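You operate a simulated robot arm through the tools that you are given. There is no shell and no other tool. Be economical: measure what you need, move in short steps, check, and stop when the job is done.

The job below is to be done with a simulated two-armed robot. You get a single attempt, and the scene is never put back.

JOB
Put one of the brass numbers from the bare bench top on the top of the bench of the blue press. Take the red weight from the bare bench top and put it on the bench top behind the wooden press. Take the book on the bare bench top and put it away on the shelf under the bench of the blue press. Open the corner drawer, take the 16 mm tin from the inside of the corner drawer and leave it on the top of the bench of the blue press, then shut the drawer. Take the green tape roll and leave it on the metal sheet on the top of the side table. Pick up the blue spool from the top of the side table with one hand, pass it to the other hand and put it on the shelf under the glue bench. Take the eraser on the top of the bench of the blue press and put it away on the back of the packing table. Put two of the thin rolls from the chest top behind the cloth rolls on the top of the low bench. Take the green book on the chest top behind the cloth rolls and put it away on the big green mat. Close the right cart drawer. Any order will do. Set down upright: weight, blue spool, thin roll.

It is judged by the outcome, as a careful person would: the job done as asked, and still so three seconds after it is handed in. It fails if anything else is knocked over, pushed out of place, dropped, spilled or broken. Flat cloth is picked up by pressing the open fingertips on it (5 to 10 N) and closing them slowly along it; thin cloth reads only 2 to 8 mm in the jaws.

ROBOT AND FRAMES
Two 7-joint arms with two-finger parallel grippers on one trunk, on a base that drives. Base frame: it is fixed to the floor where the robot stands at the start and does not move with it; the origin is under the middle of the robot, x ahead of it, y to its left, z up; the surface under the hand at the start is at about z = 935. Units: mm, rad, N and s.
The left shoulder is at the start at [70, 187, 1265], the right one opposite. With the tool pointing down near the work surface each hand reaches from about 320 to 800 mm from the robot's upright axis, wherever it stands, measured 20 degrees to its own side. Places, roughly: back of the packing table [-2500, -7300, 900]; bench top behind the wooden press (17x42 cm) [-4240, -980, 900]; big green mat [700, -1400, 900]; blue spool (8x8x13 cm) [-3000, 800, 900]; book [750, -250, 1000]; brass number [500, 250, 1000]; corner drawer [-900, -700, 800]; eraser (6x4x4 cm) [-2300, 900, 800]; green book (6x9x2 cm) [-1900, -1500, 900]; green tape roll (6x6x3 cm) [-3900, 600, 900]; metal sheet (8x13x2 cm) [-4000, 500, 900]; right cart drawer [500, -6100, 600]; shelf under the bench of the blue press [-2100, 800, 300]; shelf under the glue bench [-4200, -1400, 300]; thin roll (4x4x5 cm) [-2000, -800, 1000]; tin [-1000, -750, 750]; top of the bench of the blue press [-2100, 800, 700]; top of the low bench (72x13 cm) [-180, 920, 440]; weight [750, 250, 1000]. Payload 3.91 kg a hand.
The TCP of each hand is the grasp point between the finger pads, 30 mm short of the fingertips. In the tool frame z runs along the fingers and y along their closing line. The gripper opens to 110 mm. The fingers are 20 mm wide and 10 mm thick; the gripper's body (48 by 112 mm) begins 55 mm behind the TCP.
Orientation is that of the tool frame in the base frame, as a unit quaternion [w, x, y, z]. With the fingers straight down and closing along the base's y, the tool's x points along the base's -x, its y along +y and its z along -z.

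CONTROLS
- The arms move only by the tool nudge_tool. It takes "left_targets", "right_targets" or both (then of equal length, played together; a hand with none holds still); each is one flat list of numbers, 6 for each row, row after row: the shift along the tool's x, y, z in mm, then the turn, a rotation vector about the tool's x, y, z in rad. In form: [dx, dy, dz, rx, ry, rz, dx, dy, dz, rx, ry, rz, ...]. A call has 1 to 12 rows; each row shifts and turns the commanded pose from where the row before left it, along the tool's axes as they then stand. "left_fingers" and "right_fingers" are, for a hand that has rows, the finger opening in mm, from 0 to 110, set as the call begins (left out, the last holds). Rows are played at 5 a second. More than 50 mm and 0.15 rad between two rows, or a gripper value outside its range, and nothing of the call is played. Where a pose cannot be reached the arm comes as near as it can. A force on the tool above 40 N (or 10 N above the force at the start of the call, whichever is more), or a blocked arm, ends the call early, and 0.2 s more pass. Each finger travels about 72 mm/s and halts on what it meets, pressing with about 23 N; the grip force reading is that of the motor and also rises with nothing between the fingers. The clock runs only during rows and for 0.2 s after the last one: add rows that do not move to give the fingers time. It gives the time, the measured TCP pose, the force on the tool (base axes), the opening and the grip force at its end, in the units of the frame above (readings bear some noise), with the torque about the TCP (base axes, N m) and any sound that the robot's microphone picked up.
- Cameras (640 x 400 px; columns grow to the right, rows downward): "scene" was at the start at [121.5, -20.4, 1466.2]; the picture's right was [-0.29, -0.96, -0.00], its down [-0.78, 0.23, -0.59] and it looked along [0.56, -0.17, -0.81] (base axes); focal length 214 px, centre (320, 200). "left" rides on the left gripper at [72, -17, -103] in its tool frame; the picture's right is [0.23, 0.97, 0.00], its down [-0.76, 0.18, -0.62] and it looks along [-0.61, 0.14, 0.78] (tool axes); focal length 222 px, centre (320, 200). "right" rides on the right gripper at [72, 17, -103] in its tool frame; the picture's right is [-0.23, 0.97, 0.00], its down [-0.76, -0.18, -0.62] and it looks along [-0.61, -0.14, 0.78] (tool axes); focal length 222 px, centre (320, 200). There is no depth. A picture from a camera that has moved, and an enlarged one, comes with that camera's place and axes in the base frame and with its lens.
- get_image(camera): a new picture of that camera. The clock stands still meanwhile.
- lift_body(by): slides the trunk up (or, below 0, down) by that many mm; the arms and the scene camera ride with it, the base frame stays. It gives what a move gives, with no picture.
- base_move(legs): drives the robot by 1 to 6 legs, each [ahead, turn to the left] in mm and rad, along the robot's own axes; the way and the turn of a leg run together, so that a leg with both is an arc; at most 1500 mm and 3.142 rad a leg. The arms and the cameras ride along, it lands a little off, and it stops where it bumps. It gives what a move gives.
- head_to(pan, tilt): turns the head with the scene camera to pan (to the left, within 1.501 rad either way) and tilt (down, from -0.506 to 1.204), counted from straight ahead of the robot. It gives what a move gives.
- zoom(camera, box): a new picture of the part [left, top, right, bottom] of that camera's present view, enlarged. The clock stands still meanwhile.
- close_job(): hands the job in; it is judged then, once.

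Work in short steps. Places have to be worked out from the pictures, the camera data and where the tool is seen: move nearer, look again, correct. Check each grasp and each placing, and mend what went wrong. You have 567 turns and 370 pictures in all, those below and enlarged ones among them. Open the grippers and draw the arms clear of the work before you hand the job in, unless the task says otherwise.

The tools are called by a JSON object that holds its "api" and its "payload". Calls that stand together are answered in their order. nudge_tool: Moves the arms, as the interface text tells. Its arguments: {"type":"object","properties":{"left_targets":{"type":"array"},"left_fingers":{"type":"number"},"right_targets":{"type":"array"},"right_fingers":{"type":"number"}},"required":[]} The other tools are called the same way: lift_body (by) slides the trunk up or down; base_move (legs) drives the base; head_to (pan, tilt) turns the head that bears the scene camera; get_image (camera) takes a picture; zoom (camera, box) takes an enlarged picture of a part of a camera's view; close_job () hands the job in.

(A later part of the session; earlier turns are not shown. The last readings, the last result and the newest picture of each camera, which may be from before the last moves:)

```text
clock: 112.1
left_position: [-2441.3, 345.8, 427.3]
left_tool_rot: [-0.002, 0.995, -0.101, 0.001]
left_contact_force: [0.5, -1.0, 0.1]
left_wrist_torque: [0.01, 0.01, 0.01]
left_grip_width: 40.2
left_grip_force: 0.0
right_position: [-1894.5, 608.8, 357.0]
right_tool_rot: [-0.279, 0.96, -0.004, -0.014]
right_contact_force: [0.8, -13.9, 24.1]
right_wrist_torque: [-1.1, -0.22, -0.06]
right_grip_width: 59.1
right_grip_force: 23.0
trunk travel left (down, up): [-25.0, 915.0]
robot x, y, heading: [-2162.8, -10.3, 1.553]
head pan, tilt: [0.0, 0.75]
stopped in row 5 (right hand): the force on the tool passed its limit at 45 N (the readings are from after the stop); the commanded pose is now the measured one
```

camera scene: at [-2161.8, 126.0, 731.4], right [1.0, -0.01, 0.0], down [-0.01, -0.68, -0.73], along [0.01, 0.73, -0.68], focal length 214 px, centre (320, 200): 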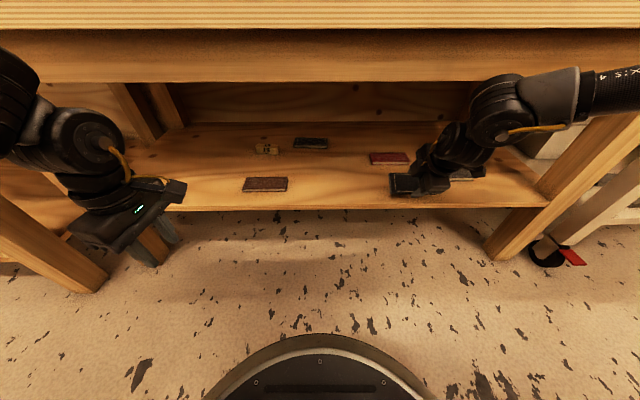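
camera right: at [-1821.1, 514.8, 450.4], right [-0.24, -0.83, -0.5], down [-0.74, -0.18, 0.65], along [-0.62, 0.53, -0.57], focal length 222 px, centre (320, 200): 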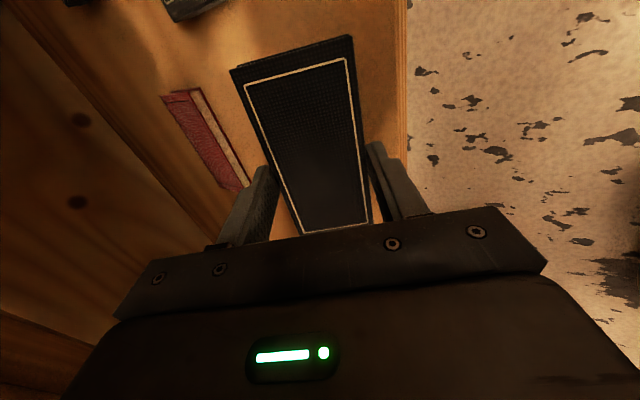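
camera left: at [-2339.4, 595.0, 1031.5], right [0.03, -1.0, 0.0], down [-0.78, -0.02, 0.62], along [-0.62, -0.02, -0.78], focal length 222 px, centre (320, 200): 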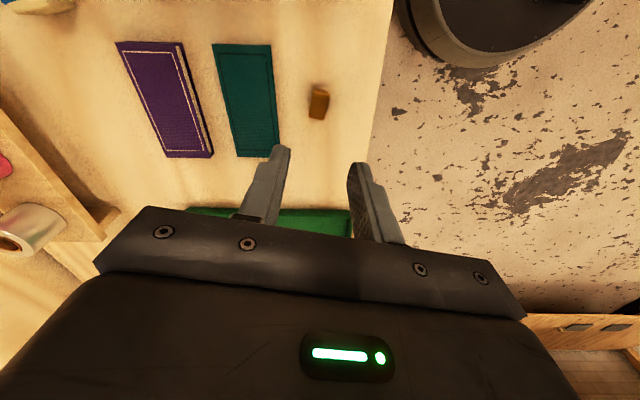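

Contact with the shelf. Ease off slightly and open gently.

{"api": "nudge_tool", "payload": {"right_targets": [0, -1, -2.5, 0, 0, 0, 0, 0, 0, 0, 0, 0, 0, 0, 0, 0, 0, 0], "right_fingers": 66}}

{"api": "get_image", "payload": {"camera": "right"}}

```text
clock: 112.9
left_position: [-2439.9, 346.9, 426.6]
left_tool_rot: [-0.001, 0.995, -0.101, 0.001]
left_contact_force: [-0.3, 0.0, 0.5]
left_wrist_torque: [0.03, -0.04, -0.02]
left_grip_width: 40.0
left_grip_force: 0.1
right_position: [-1895.4, 609.5, 358.2]
right_tool_rot: [-0.279, 0.96, -0.005, -0.013]
right_contact_force: [2.8, -2.5, 21.5]
right_wrist_torque: [-0.45, -0.34, 0.05]
right_grip_width: 60.8
right_grip_force: 0.2
trunk travel left (down, up): [-25.0, 915.0]
robot x, y, heading: [-2166.4, -12.0, 1.555]
head pan, tilt: [0.0, 0.75]
```

```text
319 pictures are left
camera right: at [-1821.6, 539.3, 435.0], right [-0.24, -0.82, -0.51], down [-0.74, -0.18, 0.64], along [-0.62, 0.54, -0.57], focal length 222 px, centre (320, 200)
```

right: 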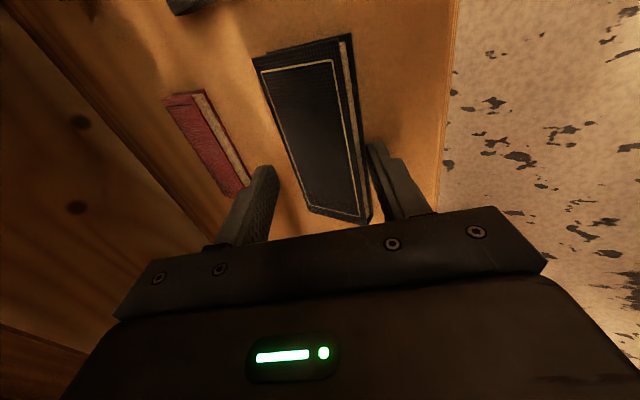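

The book has settled flat on the shelf. Draw the hand up slightly and then back out along its axis.

{"api": "nudge_tool", "payload": {"right_targets": [0, -2.6, -4.3, 0, 0, 0, 0, -5.3, -8.5, 0, 0, 0, 0, 0, -15, 0, 0, 0, 0, 0, -25, 0, 0, 0, 0, 0, -30, 0, 0, 0, 0, 20, -30, 0, 0, 0, 0, 30, -30, 0, 0, 0, 0, 30, -20, 0, 0, 0]}}

{"api": "get_image", "payload": {"camera": "scene"}}

{"api": "get_image", "payload": {"camera": "right"}}

```text
clock: 114.7
left_position: [-2440.1, 346.0, 426.6]
left_tool_rot: [-0.001, 0.995, -0.101, 0.001]
left_contact_force: [0.1, 0.2, 0.3]
left_wrist_torque: [-0.01, -0.02, 0.02]
left_grip_width: 40.1
left_grip_force: 0.0
right_position: [-1892.2, 461.7, 456.2]
right_tool_rot: [-0.277, 0.961, -0.005, -0.013]
right_contact_force: [-0.6, 0.0, 0.9]
right_wrist_torque: [0.02, 0.04, 0.01]
right_grip_width: 65.8
right_grip_force: 0.0
trunk travel left (down, up): [-25.0, 915.0]
robot x, y, heading: [-2164.9, -7.2, 1.56]
head pan, tilt: [0.0, 0.75]
```

```text
318 pictures are left
camera scene: at [-2161.6, 125.9, 731.3], right [1.0, -0.01, 0.0], down [-0.01, -0.68, -0.73], along [0.01, 0.73, -0.68], focal length 214 px, centre (320, 200)
```

scene: 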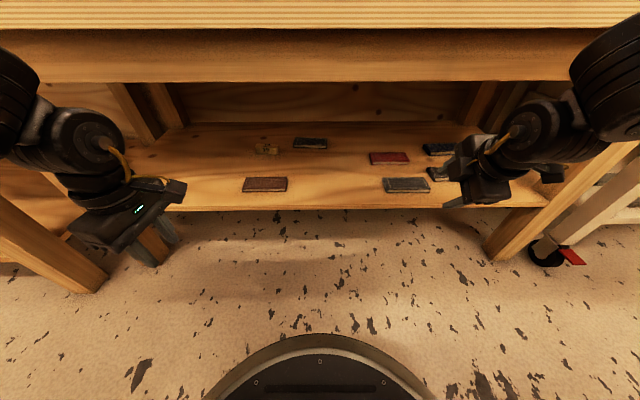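

```text
317 pictures are left
camera right: at [-1817.3, 391.6, 532.7], right [-0.24, -0.83, -0.51], down [-0.74, -0.18, 0.64], along [-0.62, 0.54, -0.57], focal length 222 px, centre (320, 200)
```

right: 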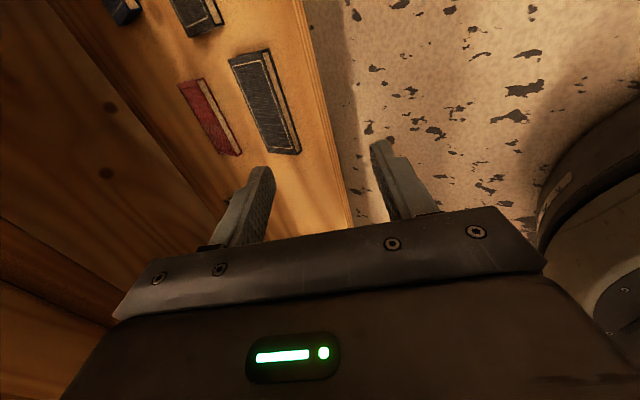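

The book is on the shelf. Back off, straighten the right hand, and raise the trunk.

{"api": "base_move", "payload": {"legs": [[-90, 0]]}}

{"api": "nudge_tool", "payload": {"right_targets": [0, 0, -20, -0.138, 0, 0, 0, 0, -20, -0.138, 0, 0, 0, 0, 0, -0.138, 0, 0, 0, 0, 0, -0.138, 0, 0]}}

{"api": "lift_body", "payload": {"by": 400}}

{"api": "lift_body", "payload": {"by": 350}}

```text
clock: 115.8
left_position: [-2441.9, 257.4, 425.7]
left_tool_rot: [-0.001, 0.995, -0.1, 0.001]
left_contact_force: [0.5, -0.4, 0.8]
left_wrist_torque: [0.01, 0.0, 0.0]
left_grip_width: 40.2
left_grip_force: 0.1
right_position: [-1892.4, 372.7, 456.2]
right_tool_rot: [-0.275, 0.961, -0.004, -0.014]
right_contact_force: [0.1, -0.4, -0.2]
right_wrist_torque: [0.0, -0.01, 0.02]
right_grip_width: 66.0
right_grip_force: 0.1
trunk travel left (down, up): [-25.0, 915.0]
robot x, y, heading: [-2164.3, -95.1, 1.56]
head pan, tilt: [0.0, 0.75]
```

```text
clock: 116.8
left_position: [-2441.7, 256.2, 425.7]
left_tool_rot: [0.0, 0.995, -0.1, 0.001]
left_contact_force: [1.0, 0.3, 0.6]
left_wrist_torque: [-0.02, 0.0, -0.02]
left_grip_width: 39.9
left_grip_force: 0.0
right_position: [-1890.9, 354.3, 491.0]
right_tool_rot: [-0.003, 1.0, -0.001, -0.015]
right_contact_force: [-0.1, 0.3, -0.1]
right_wrist_torque: [-0.01, 0.0, 0.0]
right_grip_width: 66.1
right_grip_force: 0.0
trunk travel left (down, up): [-25.0, 915.0]
robot x, y, heading: [-2162.6, -95.4, 1.558]
head pan, tilt: [0.0, 0.75]
```

```text
clock: 120.6
left_position: [-2441.6, 257.7, 826.1]
left_tool_rot: [0.0, 0.995, -0.1, 0.001]
left_contact_force: [0.2, -0.1, -0.1]
left_wrist_torque: [0.0, 0.0, 0.0]
left_grip_width: 40.1
left_grip_force: 0.2
right_position: [-1889.7, 354.0, 890.0]
right_tool_rot: [-0.004, 1.0, 0.0, -0.014]
right_contact_force: [-0.1, -0.3, -0.7]
right_wrist_torque: [0.0, -0.01, 0.02]
right_grip_width: 66.0
right_grip_force: 0.0
trunk travel left (down, up): [-425.0, 515.0]
robot x, y, heading: [-2165.8, -98.4, 1.561]
head pan, tilt: [0.0, 0.75]
```

```text
clock: 124.0
left_position: [-2442.6, 257.7, 1176.6]
left_tool_rot: [-0.001, 0.995, -0.099, 0.0]
left_contact_force: [-0.6, 0.7, -0.2]
left_wrist_torque: [0.01, 0.04, 0.01]
left_grip_width: 40.1
left_grip_force: 0.0
right_position: [-1890.5, 354.6, 1241.0]
right_tool_rot: [-0.004, 1.0, 0.0, -0.015]
right_contact_force: [-0.2, -0.1, 0.3]
right_wrist_torque: [0.02, -0.03, 0.04]
right_grip_width: 66.1
right_grip_force: 0.1
trunk travel left (down, up): [-775.0, 165.0]
robot x, y, heading: [-2166.9, -99.1, 1.558]
head pan, tilt: [0.0, 0.75]
```

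Now turn left to face the chest island and look for the thin rolls.

{"api": "base_move", "payload": {"legs": [[0, 1.6], [0, 1.3]]}}

{"api": "get_image", "payload": {"camera": "scene"}}

```text
clock: 131.5
left_position: [-1989.4, -510.7, 1177.2]
left_tool_rot: [0.001, 0.228, 0.974, 0.0]
left_contact_force: [-0.2, -0.5, 0.6]
left_wrist_torque: [0.0, -0.01, 0.04]
left_grip_width: 40.3
left_grip_force: 0.1
right_position: [-2547.5, -466.3, 1240.6]
right_tool_rot: [0.014, 0.128, 0.992, -0.005]
right_contact_force: [-1.1, 0.0, 0.3]
right_wrist_torque: [-0.01, -0.02, -0.01]
right_grip_width: 65.9
right_grip_force: 0.0
trunk travel left (down, up): [-775.0, 165.0]
robot x, y, heading: [-2165.2, -96.2, -1.84]
head pan, tilt: [0.0, 0.75]
```

```text
316 pictures are left
camera scene: at [-2200.5, -225.0, 1481.4], right [-0.96, 0.27, 0.0], down [0.18, 0.66, -0.73], along [-0.2, -0.7, -0.68], focal length 214 px, centre (320, 200)
```

scene: 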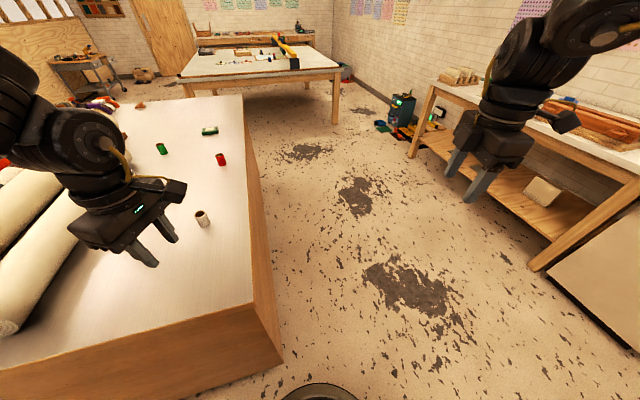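

I zoom on the chest top items.

{"api": "zoom", "payload": {"camera": "scene", "box": [60, 80, 300, 240]}}

```text
2.50 times, centred on (180, 160) of scene
camera zoom: at [-2200.5, -225.0, 1481.4], right [-0.96, 0.27, 0.0], down [0.18, 0.66, -0.73], along [-0.2, -0.7, -0.68], focal length 536 px, centre (670, 300)
```

zoom: 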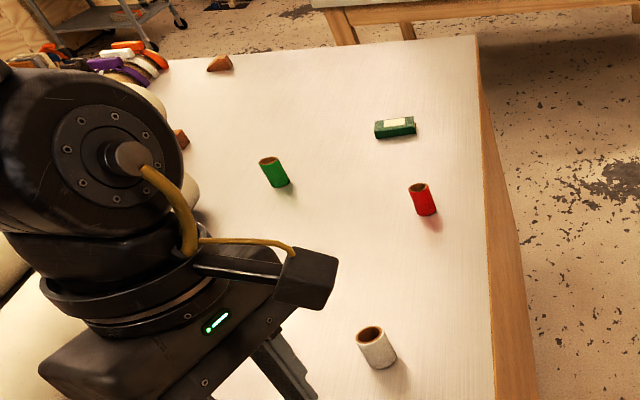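

Rolls: white ≈(-1951,-781), red ≈(-1989,-1159), green ≈(-1700,-1330); green book ≈(-1910,-1515); chest top z≈930. I drive round to the chest's end and face +x for the red roll with the right hand.

{"api": "base_move", "payload": {"legs": [[0, -0.125], [800, 0], [0, 1.965]]}}

{"api": "get_image", "payload": {"camera": "scene"}}

{"api": "get_image", "payload": {"camera": "right"}}

```text
clock: 133.9
left_position: [-2133.7, -664.3, 1245.3]
left_tool_rot: [0.01, 0.363, 0.926, -0.101]
left_contact_force: [-3.2, -6.5, -1.1]
left_wrist_torque: [0.31, -0.29, -0.04]
left_grip_width: 39.9
left_grip_force: 0.0
right_position: [-2633.0, -566.3, 1255.4]
right_tool_rot: [0.004, 0.18, 0.984, -0.018]
right_contact_force: [-0.4, 1.4, 1.2]
right_wrist_torque: [-0.09, 0.09, -0.03]
right_grip_width: 66.0
right_grip_force: 0.0
trunk travel left (down, up): [-775.0, 165.0]
robot x, y, heading: [-2252.3, -262.9, -1.985]
head pan, tilt: [0.0, 0.75]
stopped in leg 2: the robot was blocked; the commanded pose is now the measured one
```

```text
314 pictures are left
camera scene: at [-2283.6, -375.3, 1484.7], right [-0.91, 0.4, 0.01], down [0.26, 0.62, -0.74], along [-0.31, -0.67, -0.67], focal length 214 px, centre (320, 200)
```

scene: 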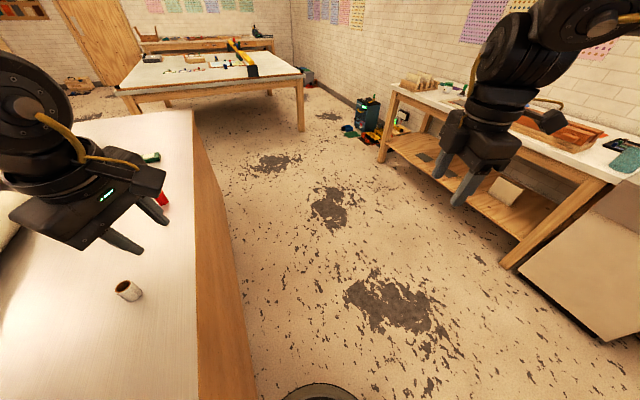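

```text
313 pictures are left
camera right: at [-2696.1, -521.8, 1358.1], right [0.56, 0.83, -0.03], down [0.65, -0.41, 0.64], along [0.52, -0.38, -0.77], focal length 222 px, centre (320, 200)
```

right: 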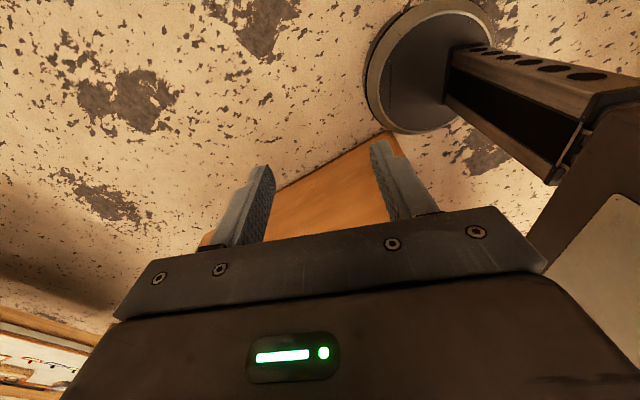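

The base rim met the chest corner. Back off and go round with more clearance.

{"api": "base_move", "payload": {"legs": [[-150, 0]]}}

{"api": "zoom", "payload": {"camera": "scene", "box": [60, 80, 300, 240]}}

```text
clock: 134.7
left_position: [-2151.1, -666.6, 1231.2]
left_tool_rot: [0.005, 0.366, 0.926, -0.097]
left_contact_force: [0.3, 1.5, 1.0]
left_wrist_torque: [-0.08, 0.03, 0.03]
left_grip_width: 40.2
left_grip_force: 0.1
right_position: [-2651.7, -555.0, 1248.4]
right_tool_rot: [0.011, 0.186, 0.982, -0.017]
right_contact_force: [0.9, 1.8, 1.0]
right_wrist_torque: [-0.07, 0.01, 0.0]
right_grip_width: 66.1
right_grip_force: 0.1
trunk travel left (down, up): [-775.0, 165.0]
robot x, y, heading: [-2253.1, -254.5, -1.99]
head pan, tilt: [0.0, 0.75]
stopped in leg 1: the robot was blocked; the commanded pose is now the measured one
```

```text
2.50 times, centred on (180, 160) of scene
camera zoom: at [-2298.1, -365.9, 1482.5], right [-0.91, 0.41, 0.0], down [0.27, 0.62, -0.74], along [-0.3, -0.67, -0.68], focal length 536 px, centre (670, 300)
```

zoom: 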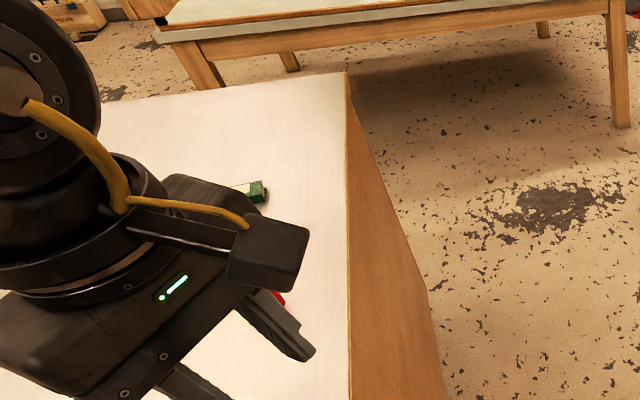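

Backing was reported blocked too; I look at the left side to see what is touching.

{"api": "head_to", "payload": {"pan": 0.9, "tilt": 0.6}}

{"api": "get_image", "payload": {"camera": "scene"}}

```text
clock: 135.9
left_position: [-2156.5, -674.6, 1228.0]
left_tool_rot: [0.005, 0.365, 0.927, -0.093]
left_contact_force: [1.2, 0.1, -0.6]
left_wrist_torque: [0.02, 0.01, 0.0]
left_grip_width: 39.8
left_grip_force: 0.1
right_position: [-2656.3, -562.8, 1244.7]
right_tool_rot: [0.013, 0.186, 0.982, -0.014]
right_contact_force: [0.8, -0.1, -0.1]
right_wrist_torque: [-0.04, 0.02, -0.02]
right_grip_width: 65.9
right_grip_force: 0.0
trunk travel left (down, up): [-775.0, 165.0]
robot x, y, heading: [-2255.5, -255.0, -1.991]
head pan, tilt: [0.901, 0.6]
```

```text
311 pictures are left
camera scene: at [-2228.7, -377.0, 1494.4], right [-0.89, -0.46, 0.0], down [-0.26, 0.5, -0.83], along [0.38, -0.73, -0.56], focal length 214 px, centre (320, 200)
```

scene: 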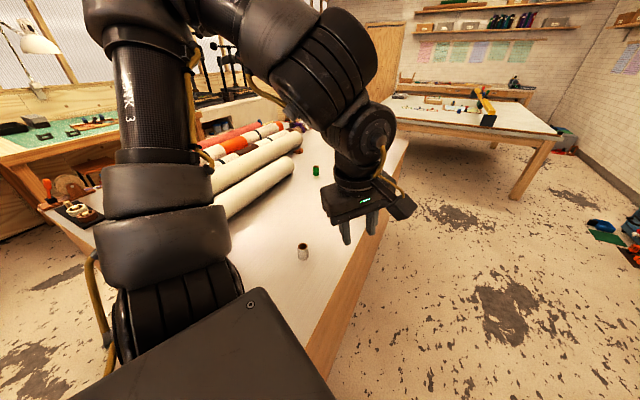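

No arm contact is visible. Try backing again.

{"api": "base_move", "payload": {"legs": [[-120, 0]]}}

```text
clock: 137.1
left_position: [-2107.1, -564.2, 1228.3]
left_tool_rot: [0.006, 0.365, 0.927, -0.091]
left_contact_force: [0.2, 0.3, 0.4]
left_wrist_torque: [-0.02, 0.02, -0.04]
left_grip_width: 39.9
left_grip_force: 0.0
right_position: [-2608.3, -453.2, 1243.4]
right_tool_rot: [0.012, 0.186, 0.982, -0.013]
right_contact_force: [0.1, -0.7, -0.2]
right_wrist_torque: [-0.03, 0.03, 0.01]
right_grip_width: 66.1
right_grip_force: 0.0
trunk travel left (down, up): [-775.0, 165.0]
robot x, y, heading: [-2201.4, -139.8, -1.991]
head pan, tilt: [0.901, 0.6]
```

Free now. Take a wider path round the chest corner.

{"api": "base_move", "payload": {"legs": [[0, -0.73], [393, 0], [0, 1.224], [551, 0], [0, 1.498]]}}

{"api": "head_to", "payload": {"pan": 0, "tilt": 0.7}}

{"api": "get_image", "payload": {"camera": "scene"}}

{"api": "get_image", "payload": {"camera": "right"}}

```text
clock: 139.7
left_position: [-2416.6, -516.6, 1220.8]
left_tool_rot: [-0.028, 0.677, 0.732, -0.078]
left_contact_force: [-0.8, -0.1, -0.5]
left_wrist_torque: [-0.03, 0.03, -0.02]
left_grip_width: 40.0
left_grip_force: 0.1
right_position: [-2711.0, -99.9, 1244.5]
right_tool_rot: [0.008, 0.527, 0.85, -0.017]
right_contact_force: [0.6, -0.5, -0.1]
right_wrist_torque: [-0.02, 0.01, 0.01]
right_grip_width: 66.1
right_grip_force: 0.0
trunk travel left (down, up): [-775.0, 165.0]
robot x, y, heading: [-2200.7, -144.1, -2.73]
head pan, tilt: [0.901, 0.6]
stopped in leg 2: the robot was blocked; the commanded pose is now the measured one
```

```text
clock: 140.9
left_position: [-2415.9, -516.9, 1218.8]
left_tool_rot: [-0.026, 0.676, 0.732, -0.078]
left_contact_force: [0.6, -0.3, 0.7]
left_wrist_torque: [0.01, 0.02, 0.02]
left_grip_width: 40.3
left_grip_force: 0.1
right_position: [-2711.0, -100.0, 1244.1]
right_tool_rot: [0.007, 0.527, 0.85, -0.017]
right_contact_force: [0.0, 0.0, -0.3]
right_wrist_torque: [-0.01, -0.02, -0.02]
right_grip_width: 66.1
right_grip_force: 0.1
trunk travel left (down, up): [-775.0, 165.0]
robot x, y, heading: [-2199.0, -146.2, -2.73]
head pan, tilt: [0.0, 0.7]
```

```text
310 pictures are left
camera scene: at [-2324.5, -197.1, 1485.6], right [-0.4, 0.92, 0.0], down [0.59, 0.26, -0.76], along [-0.7, -0.31, -0.64], focal length 214 px, centre (320, 200)
```

scene: 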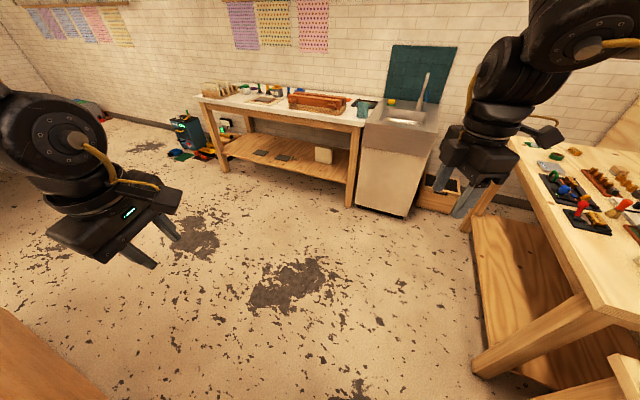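

```text
309 pictures are left
camera right: at [-2728.3, -26.5, 1345.9], right [0.97, 0.23, -0.01], down [0.18, -0.74, 0.65], along [0.14, -0.63, -0.76], focal length 222 px, centre (320, 200)
```

right: 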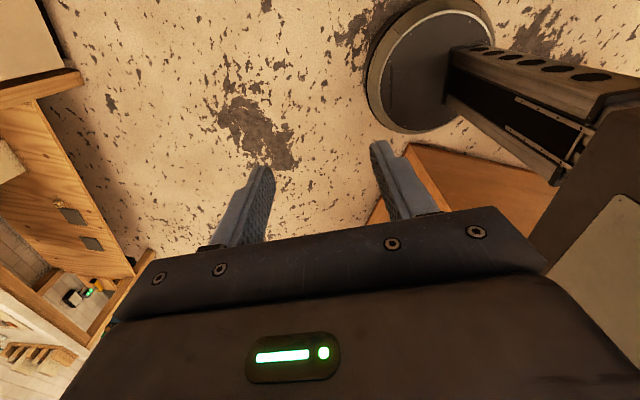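

Nothing visible blocks. I retry a short forward drive.

{"api": "base_move", "payload": {"legs": [[100, 0]]}}

```text
clock: 142.1
left_position: [-2508.0, -557.4, 1222.7]
left_tool_rot: [-0.028, 0.678, 0.73, -0.08]
left_contact_force: [-0.5, 1.1, 0.4]
left_wrist_torque: [-0.02, -0.01, -0.01]
left_grip_width: 40.0
left_grip_force: 0.0
right_position: [-2802.4, -139.0, 1245.9]
right_tool_rot: [0.006, 0.528, 0.849, -0.018]
right_contact_force: [0.4, 0.6, 1.2]
right_wrist_torque: [-0.05, 0.01, 0.04]
right_grip_width: 65.7
right_grip_force: 0.1
trunk travel left (down, up): [-775.0, 165.0]
robot x, y, heading: [-2293.3, -185.0, -2.728]
head pan, tilt: [0.0, 0.7]
```

It moves. Continue on the wide path.

{"api": "base_move", "payload": {"legs": [[280, 0]]}}

{"api": "base_move", "payload": {"legs": [[0, 1.22]]}}

{"api": "base_move", "payload": {"legs": [[560, 0]]}}

{"api": "base_move", "payload": {"legs": [[0, 1.5]]}}

{"api": "get_image", "payload": {"camera": "scene"}}

```text
clock: 144.0
left_position: [-2762.4, -669.0, 1220.8]
left_tool_rot: [-0.027, 0.677, 0.731, -0.079]
left_contact_force: [0.3, -0.4, 0.3]
left_wrist_torque: [0.02, -0.01, -0.01]
left_grip_width: 39.8
left_grip_force: 0.1
right_position: [-3057.8, -253.3, 1244.5]
right_tool_rot: [0.006, 0.527, 0.849, -0.017]
right_contact_force: [-0.4, -0.1, -0.3]
right_wrist_torque: [0.0, 0.05, -0.04]
right_grip_width: 65.9
right_grip_force: 0.0
trunk travel left (down, up): [-775.0, 165.0]
robot x, y, heading: [-2550.6, -292.9, -2.732]
head pan, tilt: [0.0, 0.7]
```

```text
clock: 147.5
left_position: [-2270.8, -624.4, 1220.1]
left_tool_rot: [0.022, 0.134, 0.988, -0.08]
left_contact_force: [-0.5, 0.4, -0.4]
left_wrist_torque: [0.02, 0.03, 0.02]
left_grip_width: 40.1
left_grip_force: 0.1
right_position: [-2762.6, -759.6, 1245.2]
right_tool_rot: [0.015, -0.058, 0.998, -0.01]
right_contact_force: [0.3, -0.5, 0.2]
right_wrist_torque: [0.01, 0.02, 0.01]
right_grip_width: 65.7
right_grip_force: 0.0
trunk travel left (down, up): [-775.0, 165.0]
robot x, y, heading: [-2550.7, -295.7, -1.505]
head pan, tilt: [0.0, 0.7]
```

```text
clock: 150.7
left_position: [-2241.4, -1184.9, 1221.2]
left_tool_rot: [0.022, 0.14, 0.987, -0.08]
left_contact_force: [-0.5, 0.1, 0.1]
left_wrist_torque: [-0.01, -0.03, -0.01]
left_grip_width: 40.2
left_grip_force: 0.0
right_position: [-2735.5, -1314.2, 1244.8]
right_tool_rot: [0.016, -0.051, 0.999, -0.011]
right_contact_force: [0.0, 0.0, 0.2]
right_wrist_torque: [-0.03, -0.02, -0.01]
right_grip_width: 66.3
right_grip_force: 0.1
trunk travel left (down, up): [-775.0, 165.0]
robot x, y, heading: [-2516.7, -855.6, -1.515]
head pan, tilt: [0.0, 0.7]
```

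```text
clock: 154.8
left_position: [-2163.0, -607.2, 1220.6]
left_tool_rot: [0.07, -0.568, 0.819, -0.043]
left_contact_force: [-1.2, 0.3, 0.6]
left_wrist_torque: [0.02, 0.0, -0.04]
left_grip_width: 39.9
left_grip_force: 0.1
right_position: [-2073.4, -1107.9, 1244.1]
right_tool_rot: [-0.018, 0.716, -0.698, -0.003]
right_contact_force: [0.1, -0.2, 0.2]
right_wrist_torque: [0.0, 0.0, 0.0]
right_grip_width: 66.2
right_grip_force: 0.2
trunk travel left (down, up): [-775.0, 165.0]
robot x, y, heading: [-2512.3, -858.6, -0.022]
head pan, tilt: [0.0, 0.7]
```

```text
308 pictures are left
camera scene: at [-2379.3, -857.4, 1485.6], right [-0.02, -1.0, 0.0], down [-0.64, 0.01, -0.76], along [0.76, -0.02, -0.64], focal length 214 px, centre (320, 200)
```

scene: 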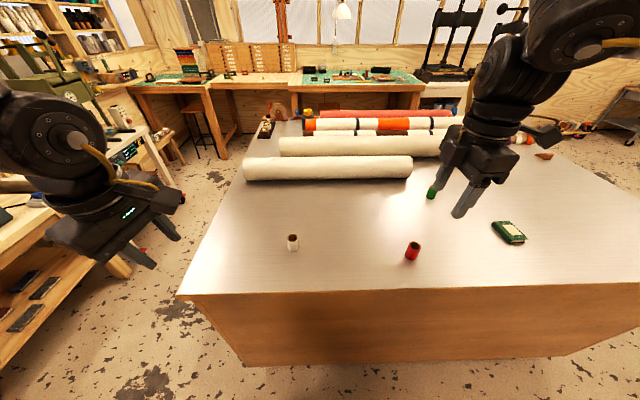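

Clear view: red (-1997,-1145), white (-1954,-785), green book (-1912,-1508), chest edge x=-2103. I move 60 ahead and correct the small tilts of both hands.

{"api": "base_move", "payload": {"legs": [[60, 0]]}}

{"api": "nudge_tool", "payload": {"left_targets": [0, 0, 0, -0.075, 0.033, 0, 0, 0, 0, -0.075, 0.033, 0], "right_targets": [37, 0, 40, -0.022, 0.0295, 0, 0, -16, 40, 0, 0, 0], "right_fingers": 90}}

{"api": "get_image", "payload": {"camera": "right"}}

```text
clock: 155.7
left_position: [-2117.0, -608.0, 1223.8]
left_tool_rot: [0.075, -0.567, 0.819, -0.047]
left_contact_force: [-2.1, -0.8, 0.2]
left_wrist_torque: [0.03, -0.09, 0.0]
left_grip_width: 40.2
left_grip_force: 0.0
right_position: [-2026.3, -1108.9, 1249.8]
right_tool_rot: [-0.022, 0.716, -0.698, 0.001]
right_contact_force: [-0.3, 1.0, 1.1]
right_wrist_torque: [0.01, -0.07, -0.06]
right_grip_width: 65.9
right_grip_force: 0.0
trunk travel left (down, up): [-775.0, 165.0]
robot x, y, heading: [-2455.9, -853.3, -0.02]
head pan, tilt: [0.0, 0.7]
```

```text
refused: row 1 steps farther than a row can; nothing moved
```

```text
307 pictures are left
camera right: at [-2045.9, -1186.9, 1351.5], right [-0.98, 0.2, -0.03], down [0.14, 0.75, 0.65], along [0.15, 0.63, -0.76], focal length 222 px, centre (320, 200)
```

right: 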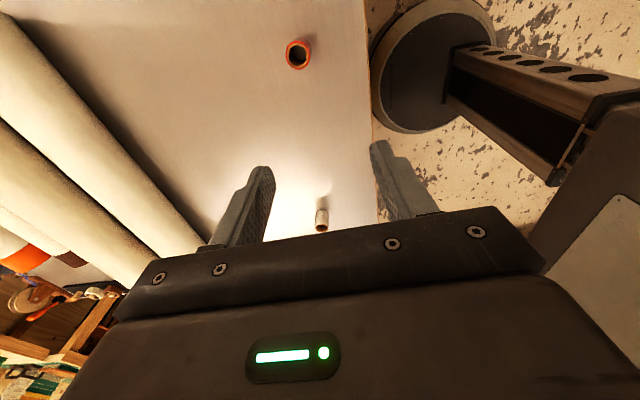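

Red roll confirmed at (-1996,-1150). Redo with smaller steps.

{"api": "nudge_tool", "payload": {"left_targets": [0, 0, 0, -0.075, 0.033, 0, 0, 0, 0, -0.075, 0.033, 0, 0, 0, 0, 0, 0, 0, 0, 0, 0, 0, 0, 0], "right_targets": [20, -15, 30, -0.022, 0.0295, 0, 20, -15, 35, 0, 0, 0, 0, 0, 40, 0, 0, 0, 0, 0, 40, 0, 0, 0], "right_fingers": 90}}

{"api": "get_image", "payload": {"camera": "right"}}

```text
clock: 156.7
left_position: [-2103.8, -609.9, 1221.0]
left_tool_rot: [0.0, -0.569, 0.822, 0.0]
left_contact_force: [-0.6, -0.2, -1.3]
left_wrist_torque: [0.0, 0.02, 0.02]
left_grip_width: 40.0
left_grip_force: 0.0
right_position: [-1980.2, -1147.2, 1100.8]
right_tool_rot: [0.0, 0.716, -0.698, -0.001]
right_contact_force: [0.5, -0.6, 0.9]
right_wrist_torque: [-0.02, 0.04, -0.04]
right_grip_width: 89.6
right_grip_force: 0.1
trunk travel left (down, up): [-775.0, 165.0]
robot x, y, heading: [-2455.0, -856.6, -0.023]
head pan, tilt: [0.0, 0.7]
```

```text
306 pictures are left
camera right: at [-1997.6, -1221.5, 1204.1], right [-0.98, 0.2, 0.0], down [0.16, 0.77, 0.62], along [0.13, 0.61, -0.78], focal length 222 px, centre (320, 200)
```

right: 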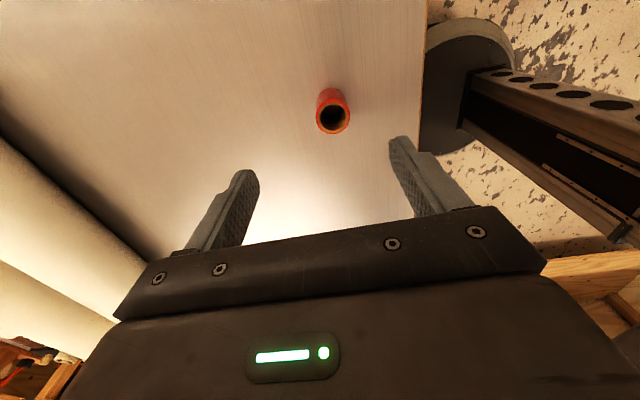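

Centre at (-1995,-1150). Descend to grasp the red roll.

{"api": "nudge_tool", "payload": {"right_targets": [2.6, 15, 30, 0, 0, 0, 0, 0, 40, 0, 0, 0, 0, 0, 35, 0, 0, 0, 0, 0, 20, 0, 0, 0]}}

{"api": "nudge_tool", "payload": {"right_targets": [0, 0, 0, 0, 0, 0, 0, 0, 0, 0, 0, 0, 0, 0, 0, 0, 0, 0, 0, 0, 0, 0, 0, 0], "right_fingers": 20}}

{"api": "get_image", "payload": {"camera": "right"}}

```text
clock: 157.7
left_position: [-2106.0, -607.8, 1221.7]
left_tool_rot: [0.001, -0.57, 0.822, 0.0]
left_contact_force: [0.5, -0.9, -0.1]
left_wrist_torque: [0.01, -0.01, -0.01]
left_grip_width: 40.2
left_grip_force: 0.0
right_position: [-1998.0, -1151.0, 975.4]
right_tool_rot: [-0.001, 0.716, -0.699, 0.0]
right_contact_force: [0.2, 0.3, -0.4]
right_wrist_torque: [0.02, -0.03, 0.02]
right_grip_width: 90.1
right_grip_force: 0.1
trunk travel left (down, up): [-775.0, 165.0]
robot x, y, heading: [-2456.7, -856.6, -0.02]
head pan, tilt: [0.0, 0.7]
```

```text
clock: 158.7
left_position: [-2105.8, -609.5, 1221.6]
left_tool_rot: [0.001, -0.569, 0.822, -0.001]
left_contact_force: [-0.2, -0.2, -0.1]
left_wrist_torque: [-0.03, -0.03, -0.02]
left_grip_width: 40.0
left_grip_force: 0.0
right_position: [-1997.1, -1151.6, 975.1]
right_tool_rot: [0.0, 0.716, -0.698, 0.0]
right_contact_force: [0.1, -0.1, -0.4]
right_wrist_torque: [-0.02, 0.01, 0.0]
right_grip_width: 32.8
right_grip_force: 22.6
trunk travel left (down, up): [-775.0, 165.0]
robot x, y, heading: [-2457.1, -853.1, -0.024]
head pan, tilt: [0.0, 0.7]
```

```text
305 pictures are left
camera right: at [-2014.4, -1225.2, 1079.2], right [-0.98, 0.2, 0.0], down [0.16, 0.77, 0.62], along [0.13, 0.61, -0.78], focal length 222 px, centre (320, 200)
```

right: 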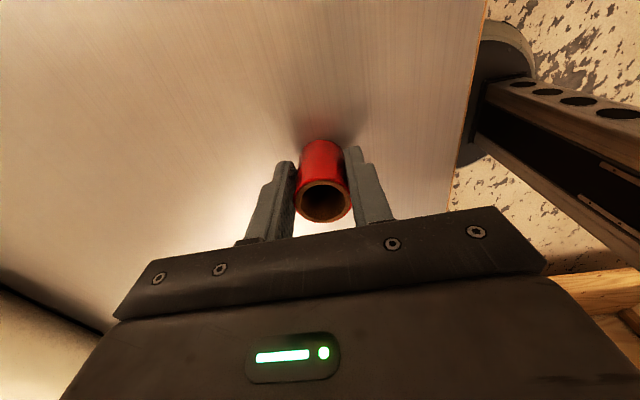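

Red roll is held. Lift slowly, then shift the base 230 sideways (turn, drive, turn back) for the white roll with the left hand.

{"api": "nudge_tool", "payload": {"right_targets": [0, 0, -5, 0, 0, 0, 0, 0, -8, 0, 0, 0, 0, 0, -12, 0, 0, 0, 0, 0, -15, 0, 0, 0, 0, 0, -20, 0, 0, 0, 0, 0, -25, 0, 0, 0, 0, 0, -30, 0, 0, 0, 0, 0, -30, 0, 0, 0, 0, 0, -30, 0, 0, 0]}}

{"api": "base_move", "payload": {"legs": [[0, -1.55]]}}

{"api": "base_move", "payload": {"legs": [[230, 0]]}}

{"api": "base_move", "payload": {"legs": [[0, 1.57]]}}

{"api": "get_image", "payload": {"camera": "left"}}

{"api": "get_image", "payload": {"camera": "scene"}}

```text
clock: 160.7
left_position: [-2106.5, -608.7, 1221.6]
left_tool_rot: [0.001, -0.569, 0.822, -0.001]
left_contact_force: [0.5, -0.4, 0.3]
left_wrist_torque: [-0.04, 0.0, 0.03]
left_grip_width: 39.7
left_grip_force: 0.0
right_position: [-1999.8, -1150.5, 1151.2]
right_tool_rot: [-0.001, 0.716, -0.698, 0.0]
right_contact_force: [0.1, 0.0, 0.3]
right_wrist_torque: [0.01, 0.01, -0.02]
right_grip_width: 32.6
right_grip_force: 23.3
trunk travel left (down, up): [-775.0, 165.0]
robot x, y, heading: [-2456.5, -855.2, -0.021]
head pan, tilt: [0.0, 0.7]
```

```text
clock: 164.8
left_position: [-2194.7, -1197.3, 1221.5]
left_tool_rot: [0.0, 0.159, 0.987, -0.002]
left_contact_force: [-0.8, 0.3, -0.3]
left_wrist_torque: [0.02, -0.02, -0.05]
left_grip_width: 40.0
left_grip_force: 0.1
right_position: [-2731.1, -1325.9, 1150.8]
right_tool_rot: [0.0, -0.034, 0.999, 0.0]
right_contact_force: [-0.7, -0.2, -0.9]
right_wrist_torque: [0.01, 0.0, 0.01]
right_grip_width: 32.3
right_grip_force: 23.4
trunk travel left (down, up): [-775.0, 165.0]
robot x, y, heading: [-2456.2, -860.5, -1.555]
head pan, tilt: [0.0, 0.7]
```

```text
clock: 166.6
left_position: [-2190.5, -1421.6, 1221.8]
left_tool_rot: [0.0, 0.159, 0.987, -0.002]
left_contact_force: [-0.2, -0.1, -0.2]
left_wrist_torque: [-0.02, -0.02, 0.01]
left_grip_width: 40.2
left_grip_force: 0.0
right_position: [-2728.4, -1550.6, 1151.4]
right_tool_rot: [0.0, -0.034, 0.999, -0.001]
right_contact_force: [-0.3, 0.7, -0.9]
right_wrist_torque: [-0.05, -0.01, 0.04]
right_grip_width: 32.2
right_grip_force: 23.0
trunk travel left (down, up): [-775.0, 165.0]
robot x, y, heading: [-2452.0, -1082.2, -1.553]
head pan, tilt: [0.0, 0.7]
```

```text
clock: 170.8
left_position: [-2115.5, -814.8, 1221.4]
left_tool_rot: [0.002, -0.591, 0.807, -0.002]
left_contact_force: [-0.5, 0.3, -0.6]
left_wrist_torque: [0.03, -0.02, 0.0]
left_grip_width: 39.9
left_grip_force: 0.0
right_position: [-1977.9, -1350.1, 1150.3]
right_tool_rot: [-0.001, 0.735, -0.678, 0.0]
right_contact_force: [0.2, -0.2, -0.8]
right_wrist_torque: [-0.01, 0.0, -0.02]
right_grip_width: 32.5
right_grip_force: 22.9
trunk travel left (down, up): [-775.0, 165.0]
robot x, y, heading: [-2455.2, -1083.9, 0.028]
head pan, tilt: [0.0, 0.7]
```

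```text
304 pictures are left
camera left: at [-2122.2, -889.1, 1324.2], right [-1.0, 0.07, 0.0], down [0.06, 0.78, 0.62], along [0.05, 0.62, -0.78], focal length 222 px, centre (320, 200)
```

left: 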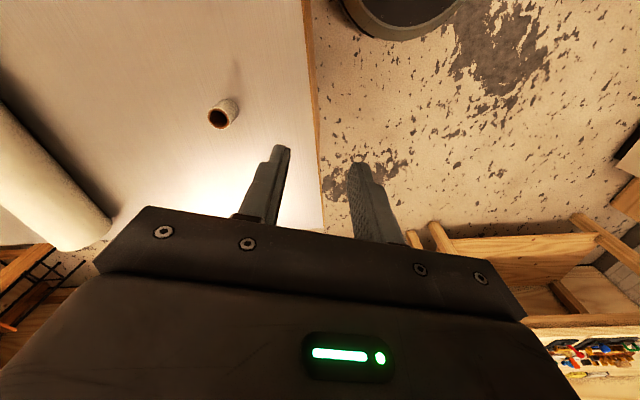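

```text
303 pictures are left
camera scene: at [-2316.1, -1076.1, 1485.6], right [0.03, -1.0, 0.0], down [-0.64, -0.02, -0.76], along [0.76, 0.03, -0.64], focal length 214 px, centre (320, 200)
```

scene: 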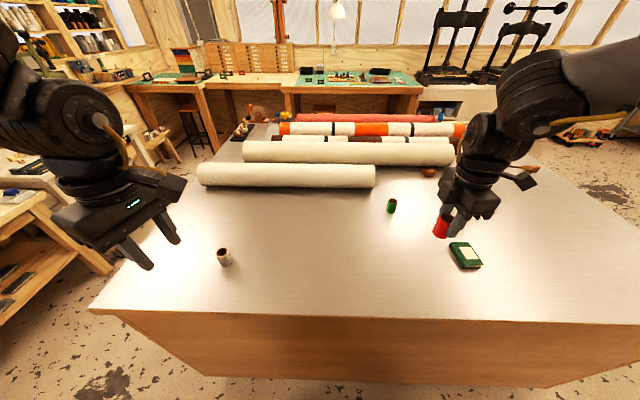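

White roll at (-1957,-787). Move the left hand over it, opening the fingers.

{"api": "nudge_tool", "payload": {"left_targets": [-18.6, -35.5, 25, 0, 0, 0, -18.6, -35.5, 25, 0, 0, 0, -18.6, -35.5, 25, 0, 0, 0, -18.6, -35.5, 25, 0, 0, 0], "left_fingers": 90}}

{"api": "get_image", "payload": {"camera": "left"}}

```text
clock: 171.8
left_position: [-1955.2, -785.5, 1118.2]
left_tool_rot: [0.001, -0.593, 0.806, 0.0]
left_contact_force: [0.4, -0.5, 0.7]
left_wrist_torque: [-0.06, 0.03, 0.0]
left_grip_width: 90.0
left_grip_force: 0.1
right_position: [-1975.3, -1348.4, 1148.1]
right_tool_rot: [0.0, 0.736, -0.677, -0.001]
right_contact_force: [0.2, 0.3, 0.1]
right_wrist_torque: [0.0, 0.01, -0.02]
right_grip_width: 32.2
right_grip_force: 23.2
trunk travel left (down, up): [-775.0, 165.0]
robot x, y, heading: [-2455.0, -1082.9, 0.03]
head pan, tilt: [0.0, 0.7]
```

```text
302 pictures are left
camera left: at [-1961.4, -859.5, 1221.7], right [-1.0, 0.07, 0.0], down [0.06, 0.78, 0.62], along [0.05, 0.62, -0.78], focal length 222 px, centre (320, 200)
```

left: 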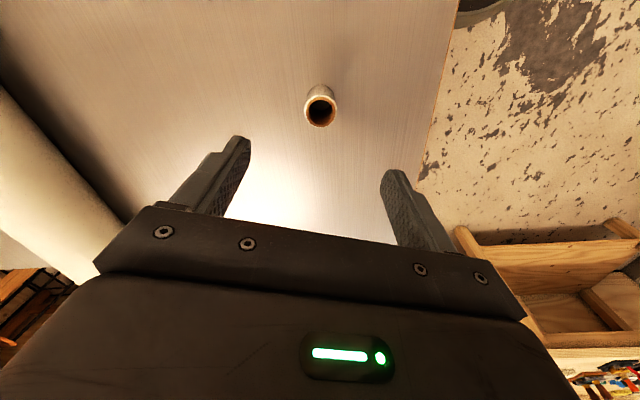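

Perfectly centred. Descend and grip.

{"api": "nudge_tool", "payload": {"left_targets": [2, 0, 40, 0, 0, 0, 0, 0, 40, 0, 0, 0, 0, 0, 40, 0, 0, 0, 0, 0, 23, 0, 0, 0]}}

{"api": "nudge_tool", "payload": {"left_targets": [0, 0, 0, 0, 0, 0, 0, 0, 0, 0, 0, 0, 0, 0, 0, 0, 0, 0, 0, 0, 0, 0, 0, 0], "left_fingers": 20}}

{"api": "nudge_tool", "payload": {"left_targets": [0, 0, -5, 0, 0, 0, 0, 0, -8, 0, 0, 0, 0, 0, -12, 0, 0, 0, 0, 0, -15, 0, 0, 0, 0, 0, -20, 0, 0, 0, 0, 0, -25, 0, 0, 0, 0, 0, -30, 0, 0, 0, 0, 0, -30, 0, 0, 0, 0, 0, -30, 0, 0, 0]}}

{"api": "get_image", "payload": {"camera": "left"}}

```text
clock: 172.8
left_position: [-1957.6, -787.6, 978.6]
left_tool_rot: [0.001, -0.592, 0.806, -0.001]
left_contact_force: [0.6, -0.1, 0.7]
left_wrist_torque: [0.0, 0.01, -0.02]
left_grip_width: 90.0
left_grip_force: 0.1
right_position: [-1976.9, -1349.4, 1149.4]
right_tool_rot: [0.0, 0.735, -0.678, 0.0]
right_contact_force: [-0.1, -0.2, -1.2]
right_wrist_torque: [-0.02, -0.05, 0.0]
right_grip_width: 32.0
right_grip_force: 22.6
trunk travel left (down, up): [-775.0, 165.0]
robot x, y, heading: [-2448.9, -1081.7, 0.03]
head pan, tilt: [0.0, 0.7]
```

```text
clock: 173.8
left_position: [-1957.7, -788.9, 979.3]
left_tool_rot: [0.001, -0.592, 0.806, -0.002]
left_contact_force: [-0.7, -0.5, 0.3]
left_wrist_torque: [0.02, 0.04, 0.02]
left_grip_width: 32.0
left_grip_force: 22.3
right_position: [-1977.7, -1348.7, 1150.5]
right_tool_rot: [-0.001, 0.736, -0.677, -0.001]
right_contact_force: [0.4, 0.2, -0.2]
right_wrist_torque: [0.03, 0.01, -0.04]
right_grip_width: 32.4
right_grip_force: 23.2
trunk travel left (down, up): [-775.0, 165.0]
robot x, y, heading: [-2453.1, -1083.1, 0.037]
head pan, tilt: [0.0, 0.7]
```

```text
clock: 175.8
left_position: [-1960.1, -787.7, 1153.7]
left_tool_rot: [0.002, -0.592, 0.806, 0.0]
left_contact_force: [0.5, -1.2, 0.3]
left_wrist_torque: [0.02, -0.01, 0.02]
left_grip_width: 32.1
left_grip_force: 23.2
right_position: [-1979.0, -1350.1, 1150.3]
right_tool_rot: [-0.001, 0.735, -0.678, -0.001]
right_contact_force: [-0.4, -0.5, 0.7]
right_wrist_torque: [-0.01, 0.0, 0.01]
right_grip_width: 32.2
right_grip_force: 23.0
trunk travel left (down, up): [-775.0, 165.0]
robot x, y, heading: [-2452.4, -1079.7, 0.031]
head pan, tilt: [0.0, 0.7]
```

```text
301 pictures are left
camera left: at [-1966.6, -862.3, 1256.7], right [-1.0, 0.07, 0.0], down [0.06, 0.78, 0.62], along [0.05, 0.62, -0.78], focal length 222 px, centre (320, 200)
```

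left: 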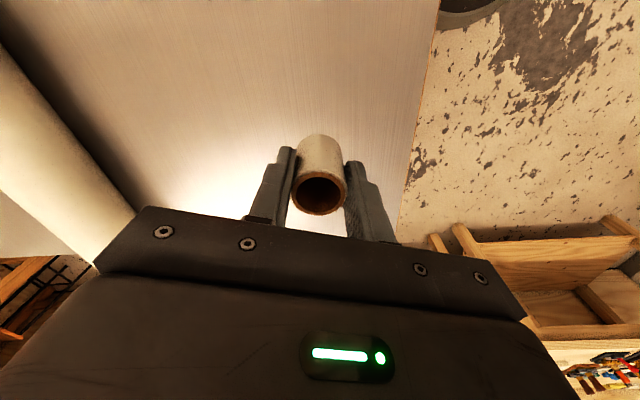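

Both rolls are held. I drive back round the corner into the aisle.

{"api": "base_move", "payload": {"legs": [[0, 1.655]]}}

{"api": "base_move", "payload": {"legs": [[930, 0]]}}

{"api": "base_move", "payload": {"legs": [[0, -1.686]]}}

{"api": "base_move", "payload": {"legs": [[1200, 0]]}}

{"api": "get_image", "payload": {"camera": "scene"}}

```text
clock: 180.3
left_position: [-2794.0, -619.4, 1152.1]
left_tool_rot: [-0.001, 0.995, -0.103, -0.001]
left_contact_force: [0.2, -0.2, -0.4]
left_wrist_torque: [0.01, 0.02, -0.04]
left_grip_width: 32.3
left_grip_force: 23.4
right_position: [-2232.4, -582.1, 1151.0]
right_tool_rot: [-0.001, 0.996, 0.09, -0.001]
right_contact_force: [-0.2, -0.1, 0.2]
right_wrist_torque: [-0.01, 0.03, 0.01]
right_grip_width: 32.5
right_grip_force: 23.4
trunk travel left (down, up): [-775.0, 165.0]
robot x, y, heading: [-2452.5, -1079.5, 1.699]
head pan, tilt: [0.0, 0.7]
```

```text
clock: 185.2
left_position: [-2922.3, 305.2, 1153.6]
left_tool_rot: [-0.002, 0.995, -0.099, -0.001]
left_contact_force: [0.4, 0.0, 0.8]
left_wrist_torque: [-0.04, 0.0, 0.01]
left_grip_width: 31.8
left_grip_force: 23.2
right_position: [-2362.0, 343.8, 1150.9]
right_tool_rot: [0.0, 0.996, 0.092, -0.001]
right_contact_force: [-0.1, -0.7, -0.6]
right_wrist_torque: [0.01, 0.0, 0.03]
right_grip_width: 32.1
right_grip_force: 22.7
trunk travel left (down, up): [-775.0, 165.0]
robot x, y, heading: [-2576.7, -154.4, 1.707]
head pan, tilt: [0.0, 0.7]
```

```text
clock: 189.7
left_position: [-2079.7, 130.6, 1152.8]
left_tool_rot: [0.001, -0.584, 0.811, -0.001]
left_contact_force: [0.4, -0.1, 0.0]
left_wrist_torque: [0.0, 0.02, -0.06]
left_grip_width: 32.0
left_grip_force: 23.4
right_position: [-2108.9, -431.3, 1149.7]
right_tool_rot: [-0.001, 0.729, -0.684, 0.0]
right_contact_force: [-0.1, 0.9, -0.8]
right_wrist_torque: [-0.03, -0.01, -0.03]
right_grip_width: 31.9
right_grip_force: 22.3
trunk travel left (down, up): [-775.0, 165.0]
robot x, y, heading: [-2579.7, -155.8, 0.014]
head pan, tilt: [0.0, 0.7]
```

```text
clock: 195.7
left_position: [-890.3, 158.9, 1153.8]
left_tool_rot: [0.002, -0.589, 0.808, -0.001]
left_contact_force: [-0.2, -0.5, -0.1]
left_wrist_torque: [-0.01, -0.02, 0.01]
left_grip_width: 32.2
left_grip_force: 22.7
right_position: [-914.3, -403.3, 1150.7]
right_tool_rot: [-0.001, 0.732, -0.681, 0.0]
right_contact_force: [0.0, -0.3, -0.2]
right_wrist_torque: [-0.01, -0.02, 0.02]
right_grip_width: 32.1
right_grip_force: 23.1
trunk travel left (down, up): [-775.0, 165.0]
robot x, y, heading: [-1387.1, -129.2, 0.026]
head pan, tilt: [0.0, 0.7]
```

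```text
300 pictures are left
camera scene: at [-1249.8, -126.5, 1485.7], right [0.02, -1.0, 0.0], down [-0.64, -0.02, -0.77], along [0.76, 0.02, -0.64], focal length 214 px, centre (320, 200)
```

scene: 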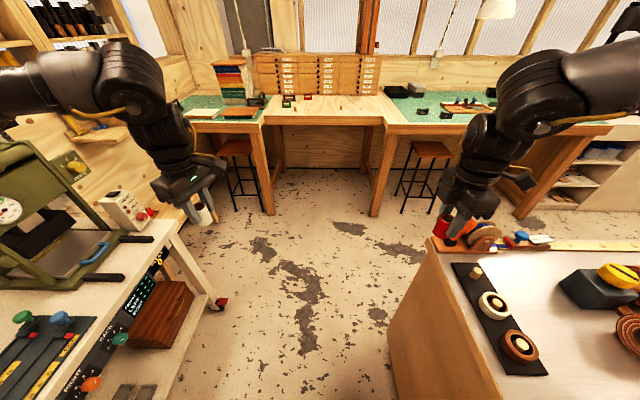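

The aisle is clear; continue 1100 and turn to face the low bench.

{"api": "base_move", "payload": {"legs": [[1150, 0]]}}

{"api": "base_move", "payload": {"legs": [[0, 1.545]]}}

{"api": "head_to", "payload": {"pan": 0, "tilt": 0.6}}

{"api": "get_image", "payload": {"camera": "scene"}}

```text
clock: 201.7
left_position: [276.4, 202.0, 1153.4]
left_tool_rot: [0.002, -0.593, 0.805, -0.001]
left_contact_force: [1.0, 0.5, 0.0]
left_wrist_torque: [-0.02, -0.01, -0.02]
left_grip_width: 32.0
left_grip_force: 22.7
right_position: [260.8, -359.5, 1150.4]
right_tool_rot: [-0.002, 0.737, -0.676, 0.001]
right_contact_force: [0.6, -0.1, -0.6]
right_wrist_torque: [0.0, -0.03, 0.01]
right_grip_width: 32.0
right_grip_force: 23.3
trunk travel left (down, up): [-775.0, 165.0]
robot x, y, heading: [-211.8, -91.9, 0.035]
head pan, tilt: [0.0, 0.7]
```

```text
clock: 205.9
left_position: [-514.6, 396.3, 1152.7]
left_tool_rot: [0.0, 0.989, -0.147, -0.002]
left_contact_force: [-0.5, 0.0, 0.3]
left_wrist_torque: [0.03, 0.0, -0.01]
left_grip_width: 31.9
left_grip_force: 23.1
right_position: [49.6, 382.8, 1150.8]
right_tool_rot: [0.0, 0.999, 0.045, -0.001]
right_contact_force: [-0.1, -0.4, -0.9]
right_wrist_torque: [0.02, -0.01, -0.01]
right_grip_width: 32.0
right_grip_force: 23.5
trunk travel left (down, up): [-775.0, 165.0]
robot x, y, heading: [-212.2, -95.9, 1.611]
head pan, tilt: [0.0, 0.7]
```

```text
clock: 206.6
left_position: [-513.1, 396.1, 1151.5]
left_tool_rot: [-0.001, 0.989, -0.147, 0.0]
left_contact_force: [0.0, -0.5, -0.2]
left_wrist_torque: [0.0, 0.0, 0.0]
left_grip_width: 32.2
left_grip_force: 23.3
right_position: [48.7, 382.8, 1150.7]
right_tool_rot: [-0.001, 0.999, 0.046, -0.001]
right_contact_force: [0.6, 0.2, 0.1]
right_wrist_torque: [-0.02, 0.0, 0.02]
right_grip_width: 32.1
right_grip_force: 23.2
trunk travel left (down, up): [-775.0, 165.0]
robot x, y, heading: [-215.0, -93.4, 1.615]
head pan, tilt: [0.0, 0.6]
```

```text
299 pictures are left
camera scene: at [-219.4, 45.6, 1494.2], right [1.0, 0.04, 0.0], down [0.02, -0.56, -0.82], along [-0.04, 0.82, -0.57], focal length 214 px, centre (320, 200)
```

scene: 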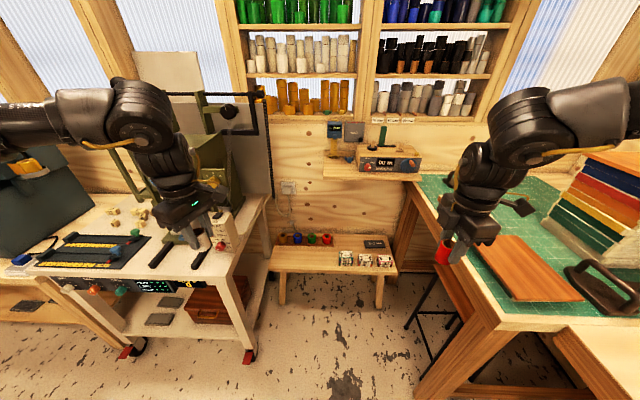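

I zoom in on the low bench and its neighbours to plan arm clearances.

{"api": "zoom", "payload": {"camera": "scene", "box": [220, 180, 440, 320]}}

{"api": "zoom", "payload": {"camera": "scene", "box": [100, 180, 320, 360]}}

```text
2.86 times, centred on (330, 250) of scene
camera zoom: at [-219.4, 45.6, 1494.2], right [1.0, 0.04, 0.0], down [0.02, -0.56, -0.82], along [-0.04, 0.82, -0.57], focal length 613 px, centre (291, 57)
```

zoom: 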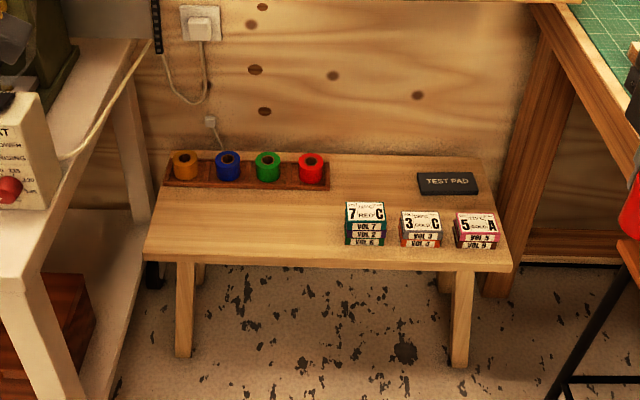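

```text
2.22 times, centred on (210, 270) of scene
camera zoom: at [-219.4, 45.6, 1494.2], right [1.0, 0.04, 0.0], down [0.02, -0.56, -0.82], along [-0.04, 0.82, -0.57], focal length 477 px, centre (564, 44)
```

zoom: 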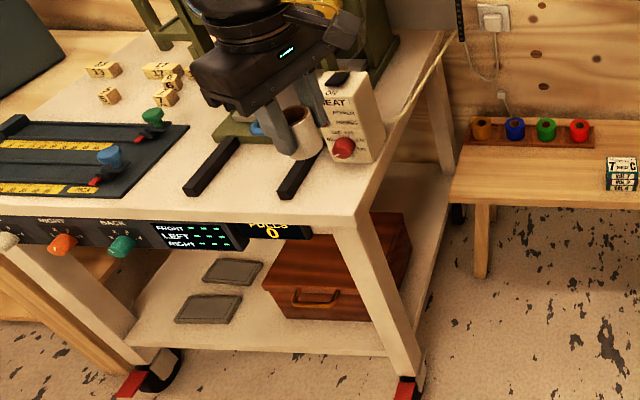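

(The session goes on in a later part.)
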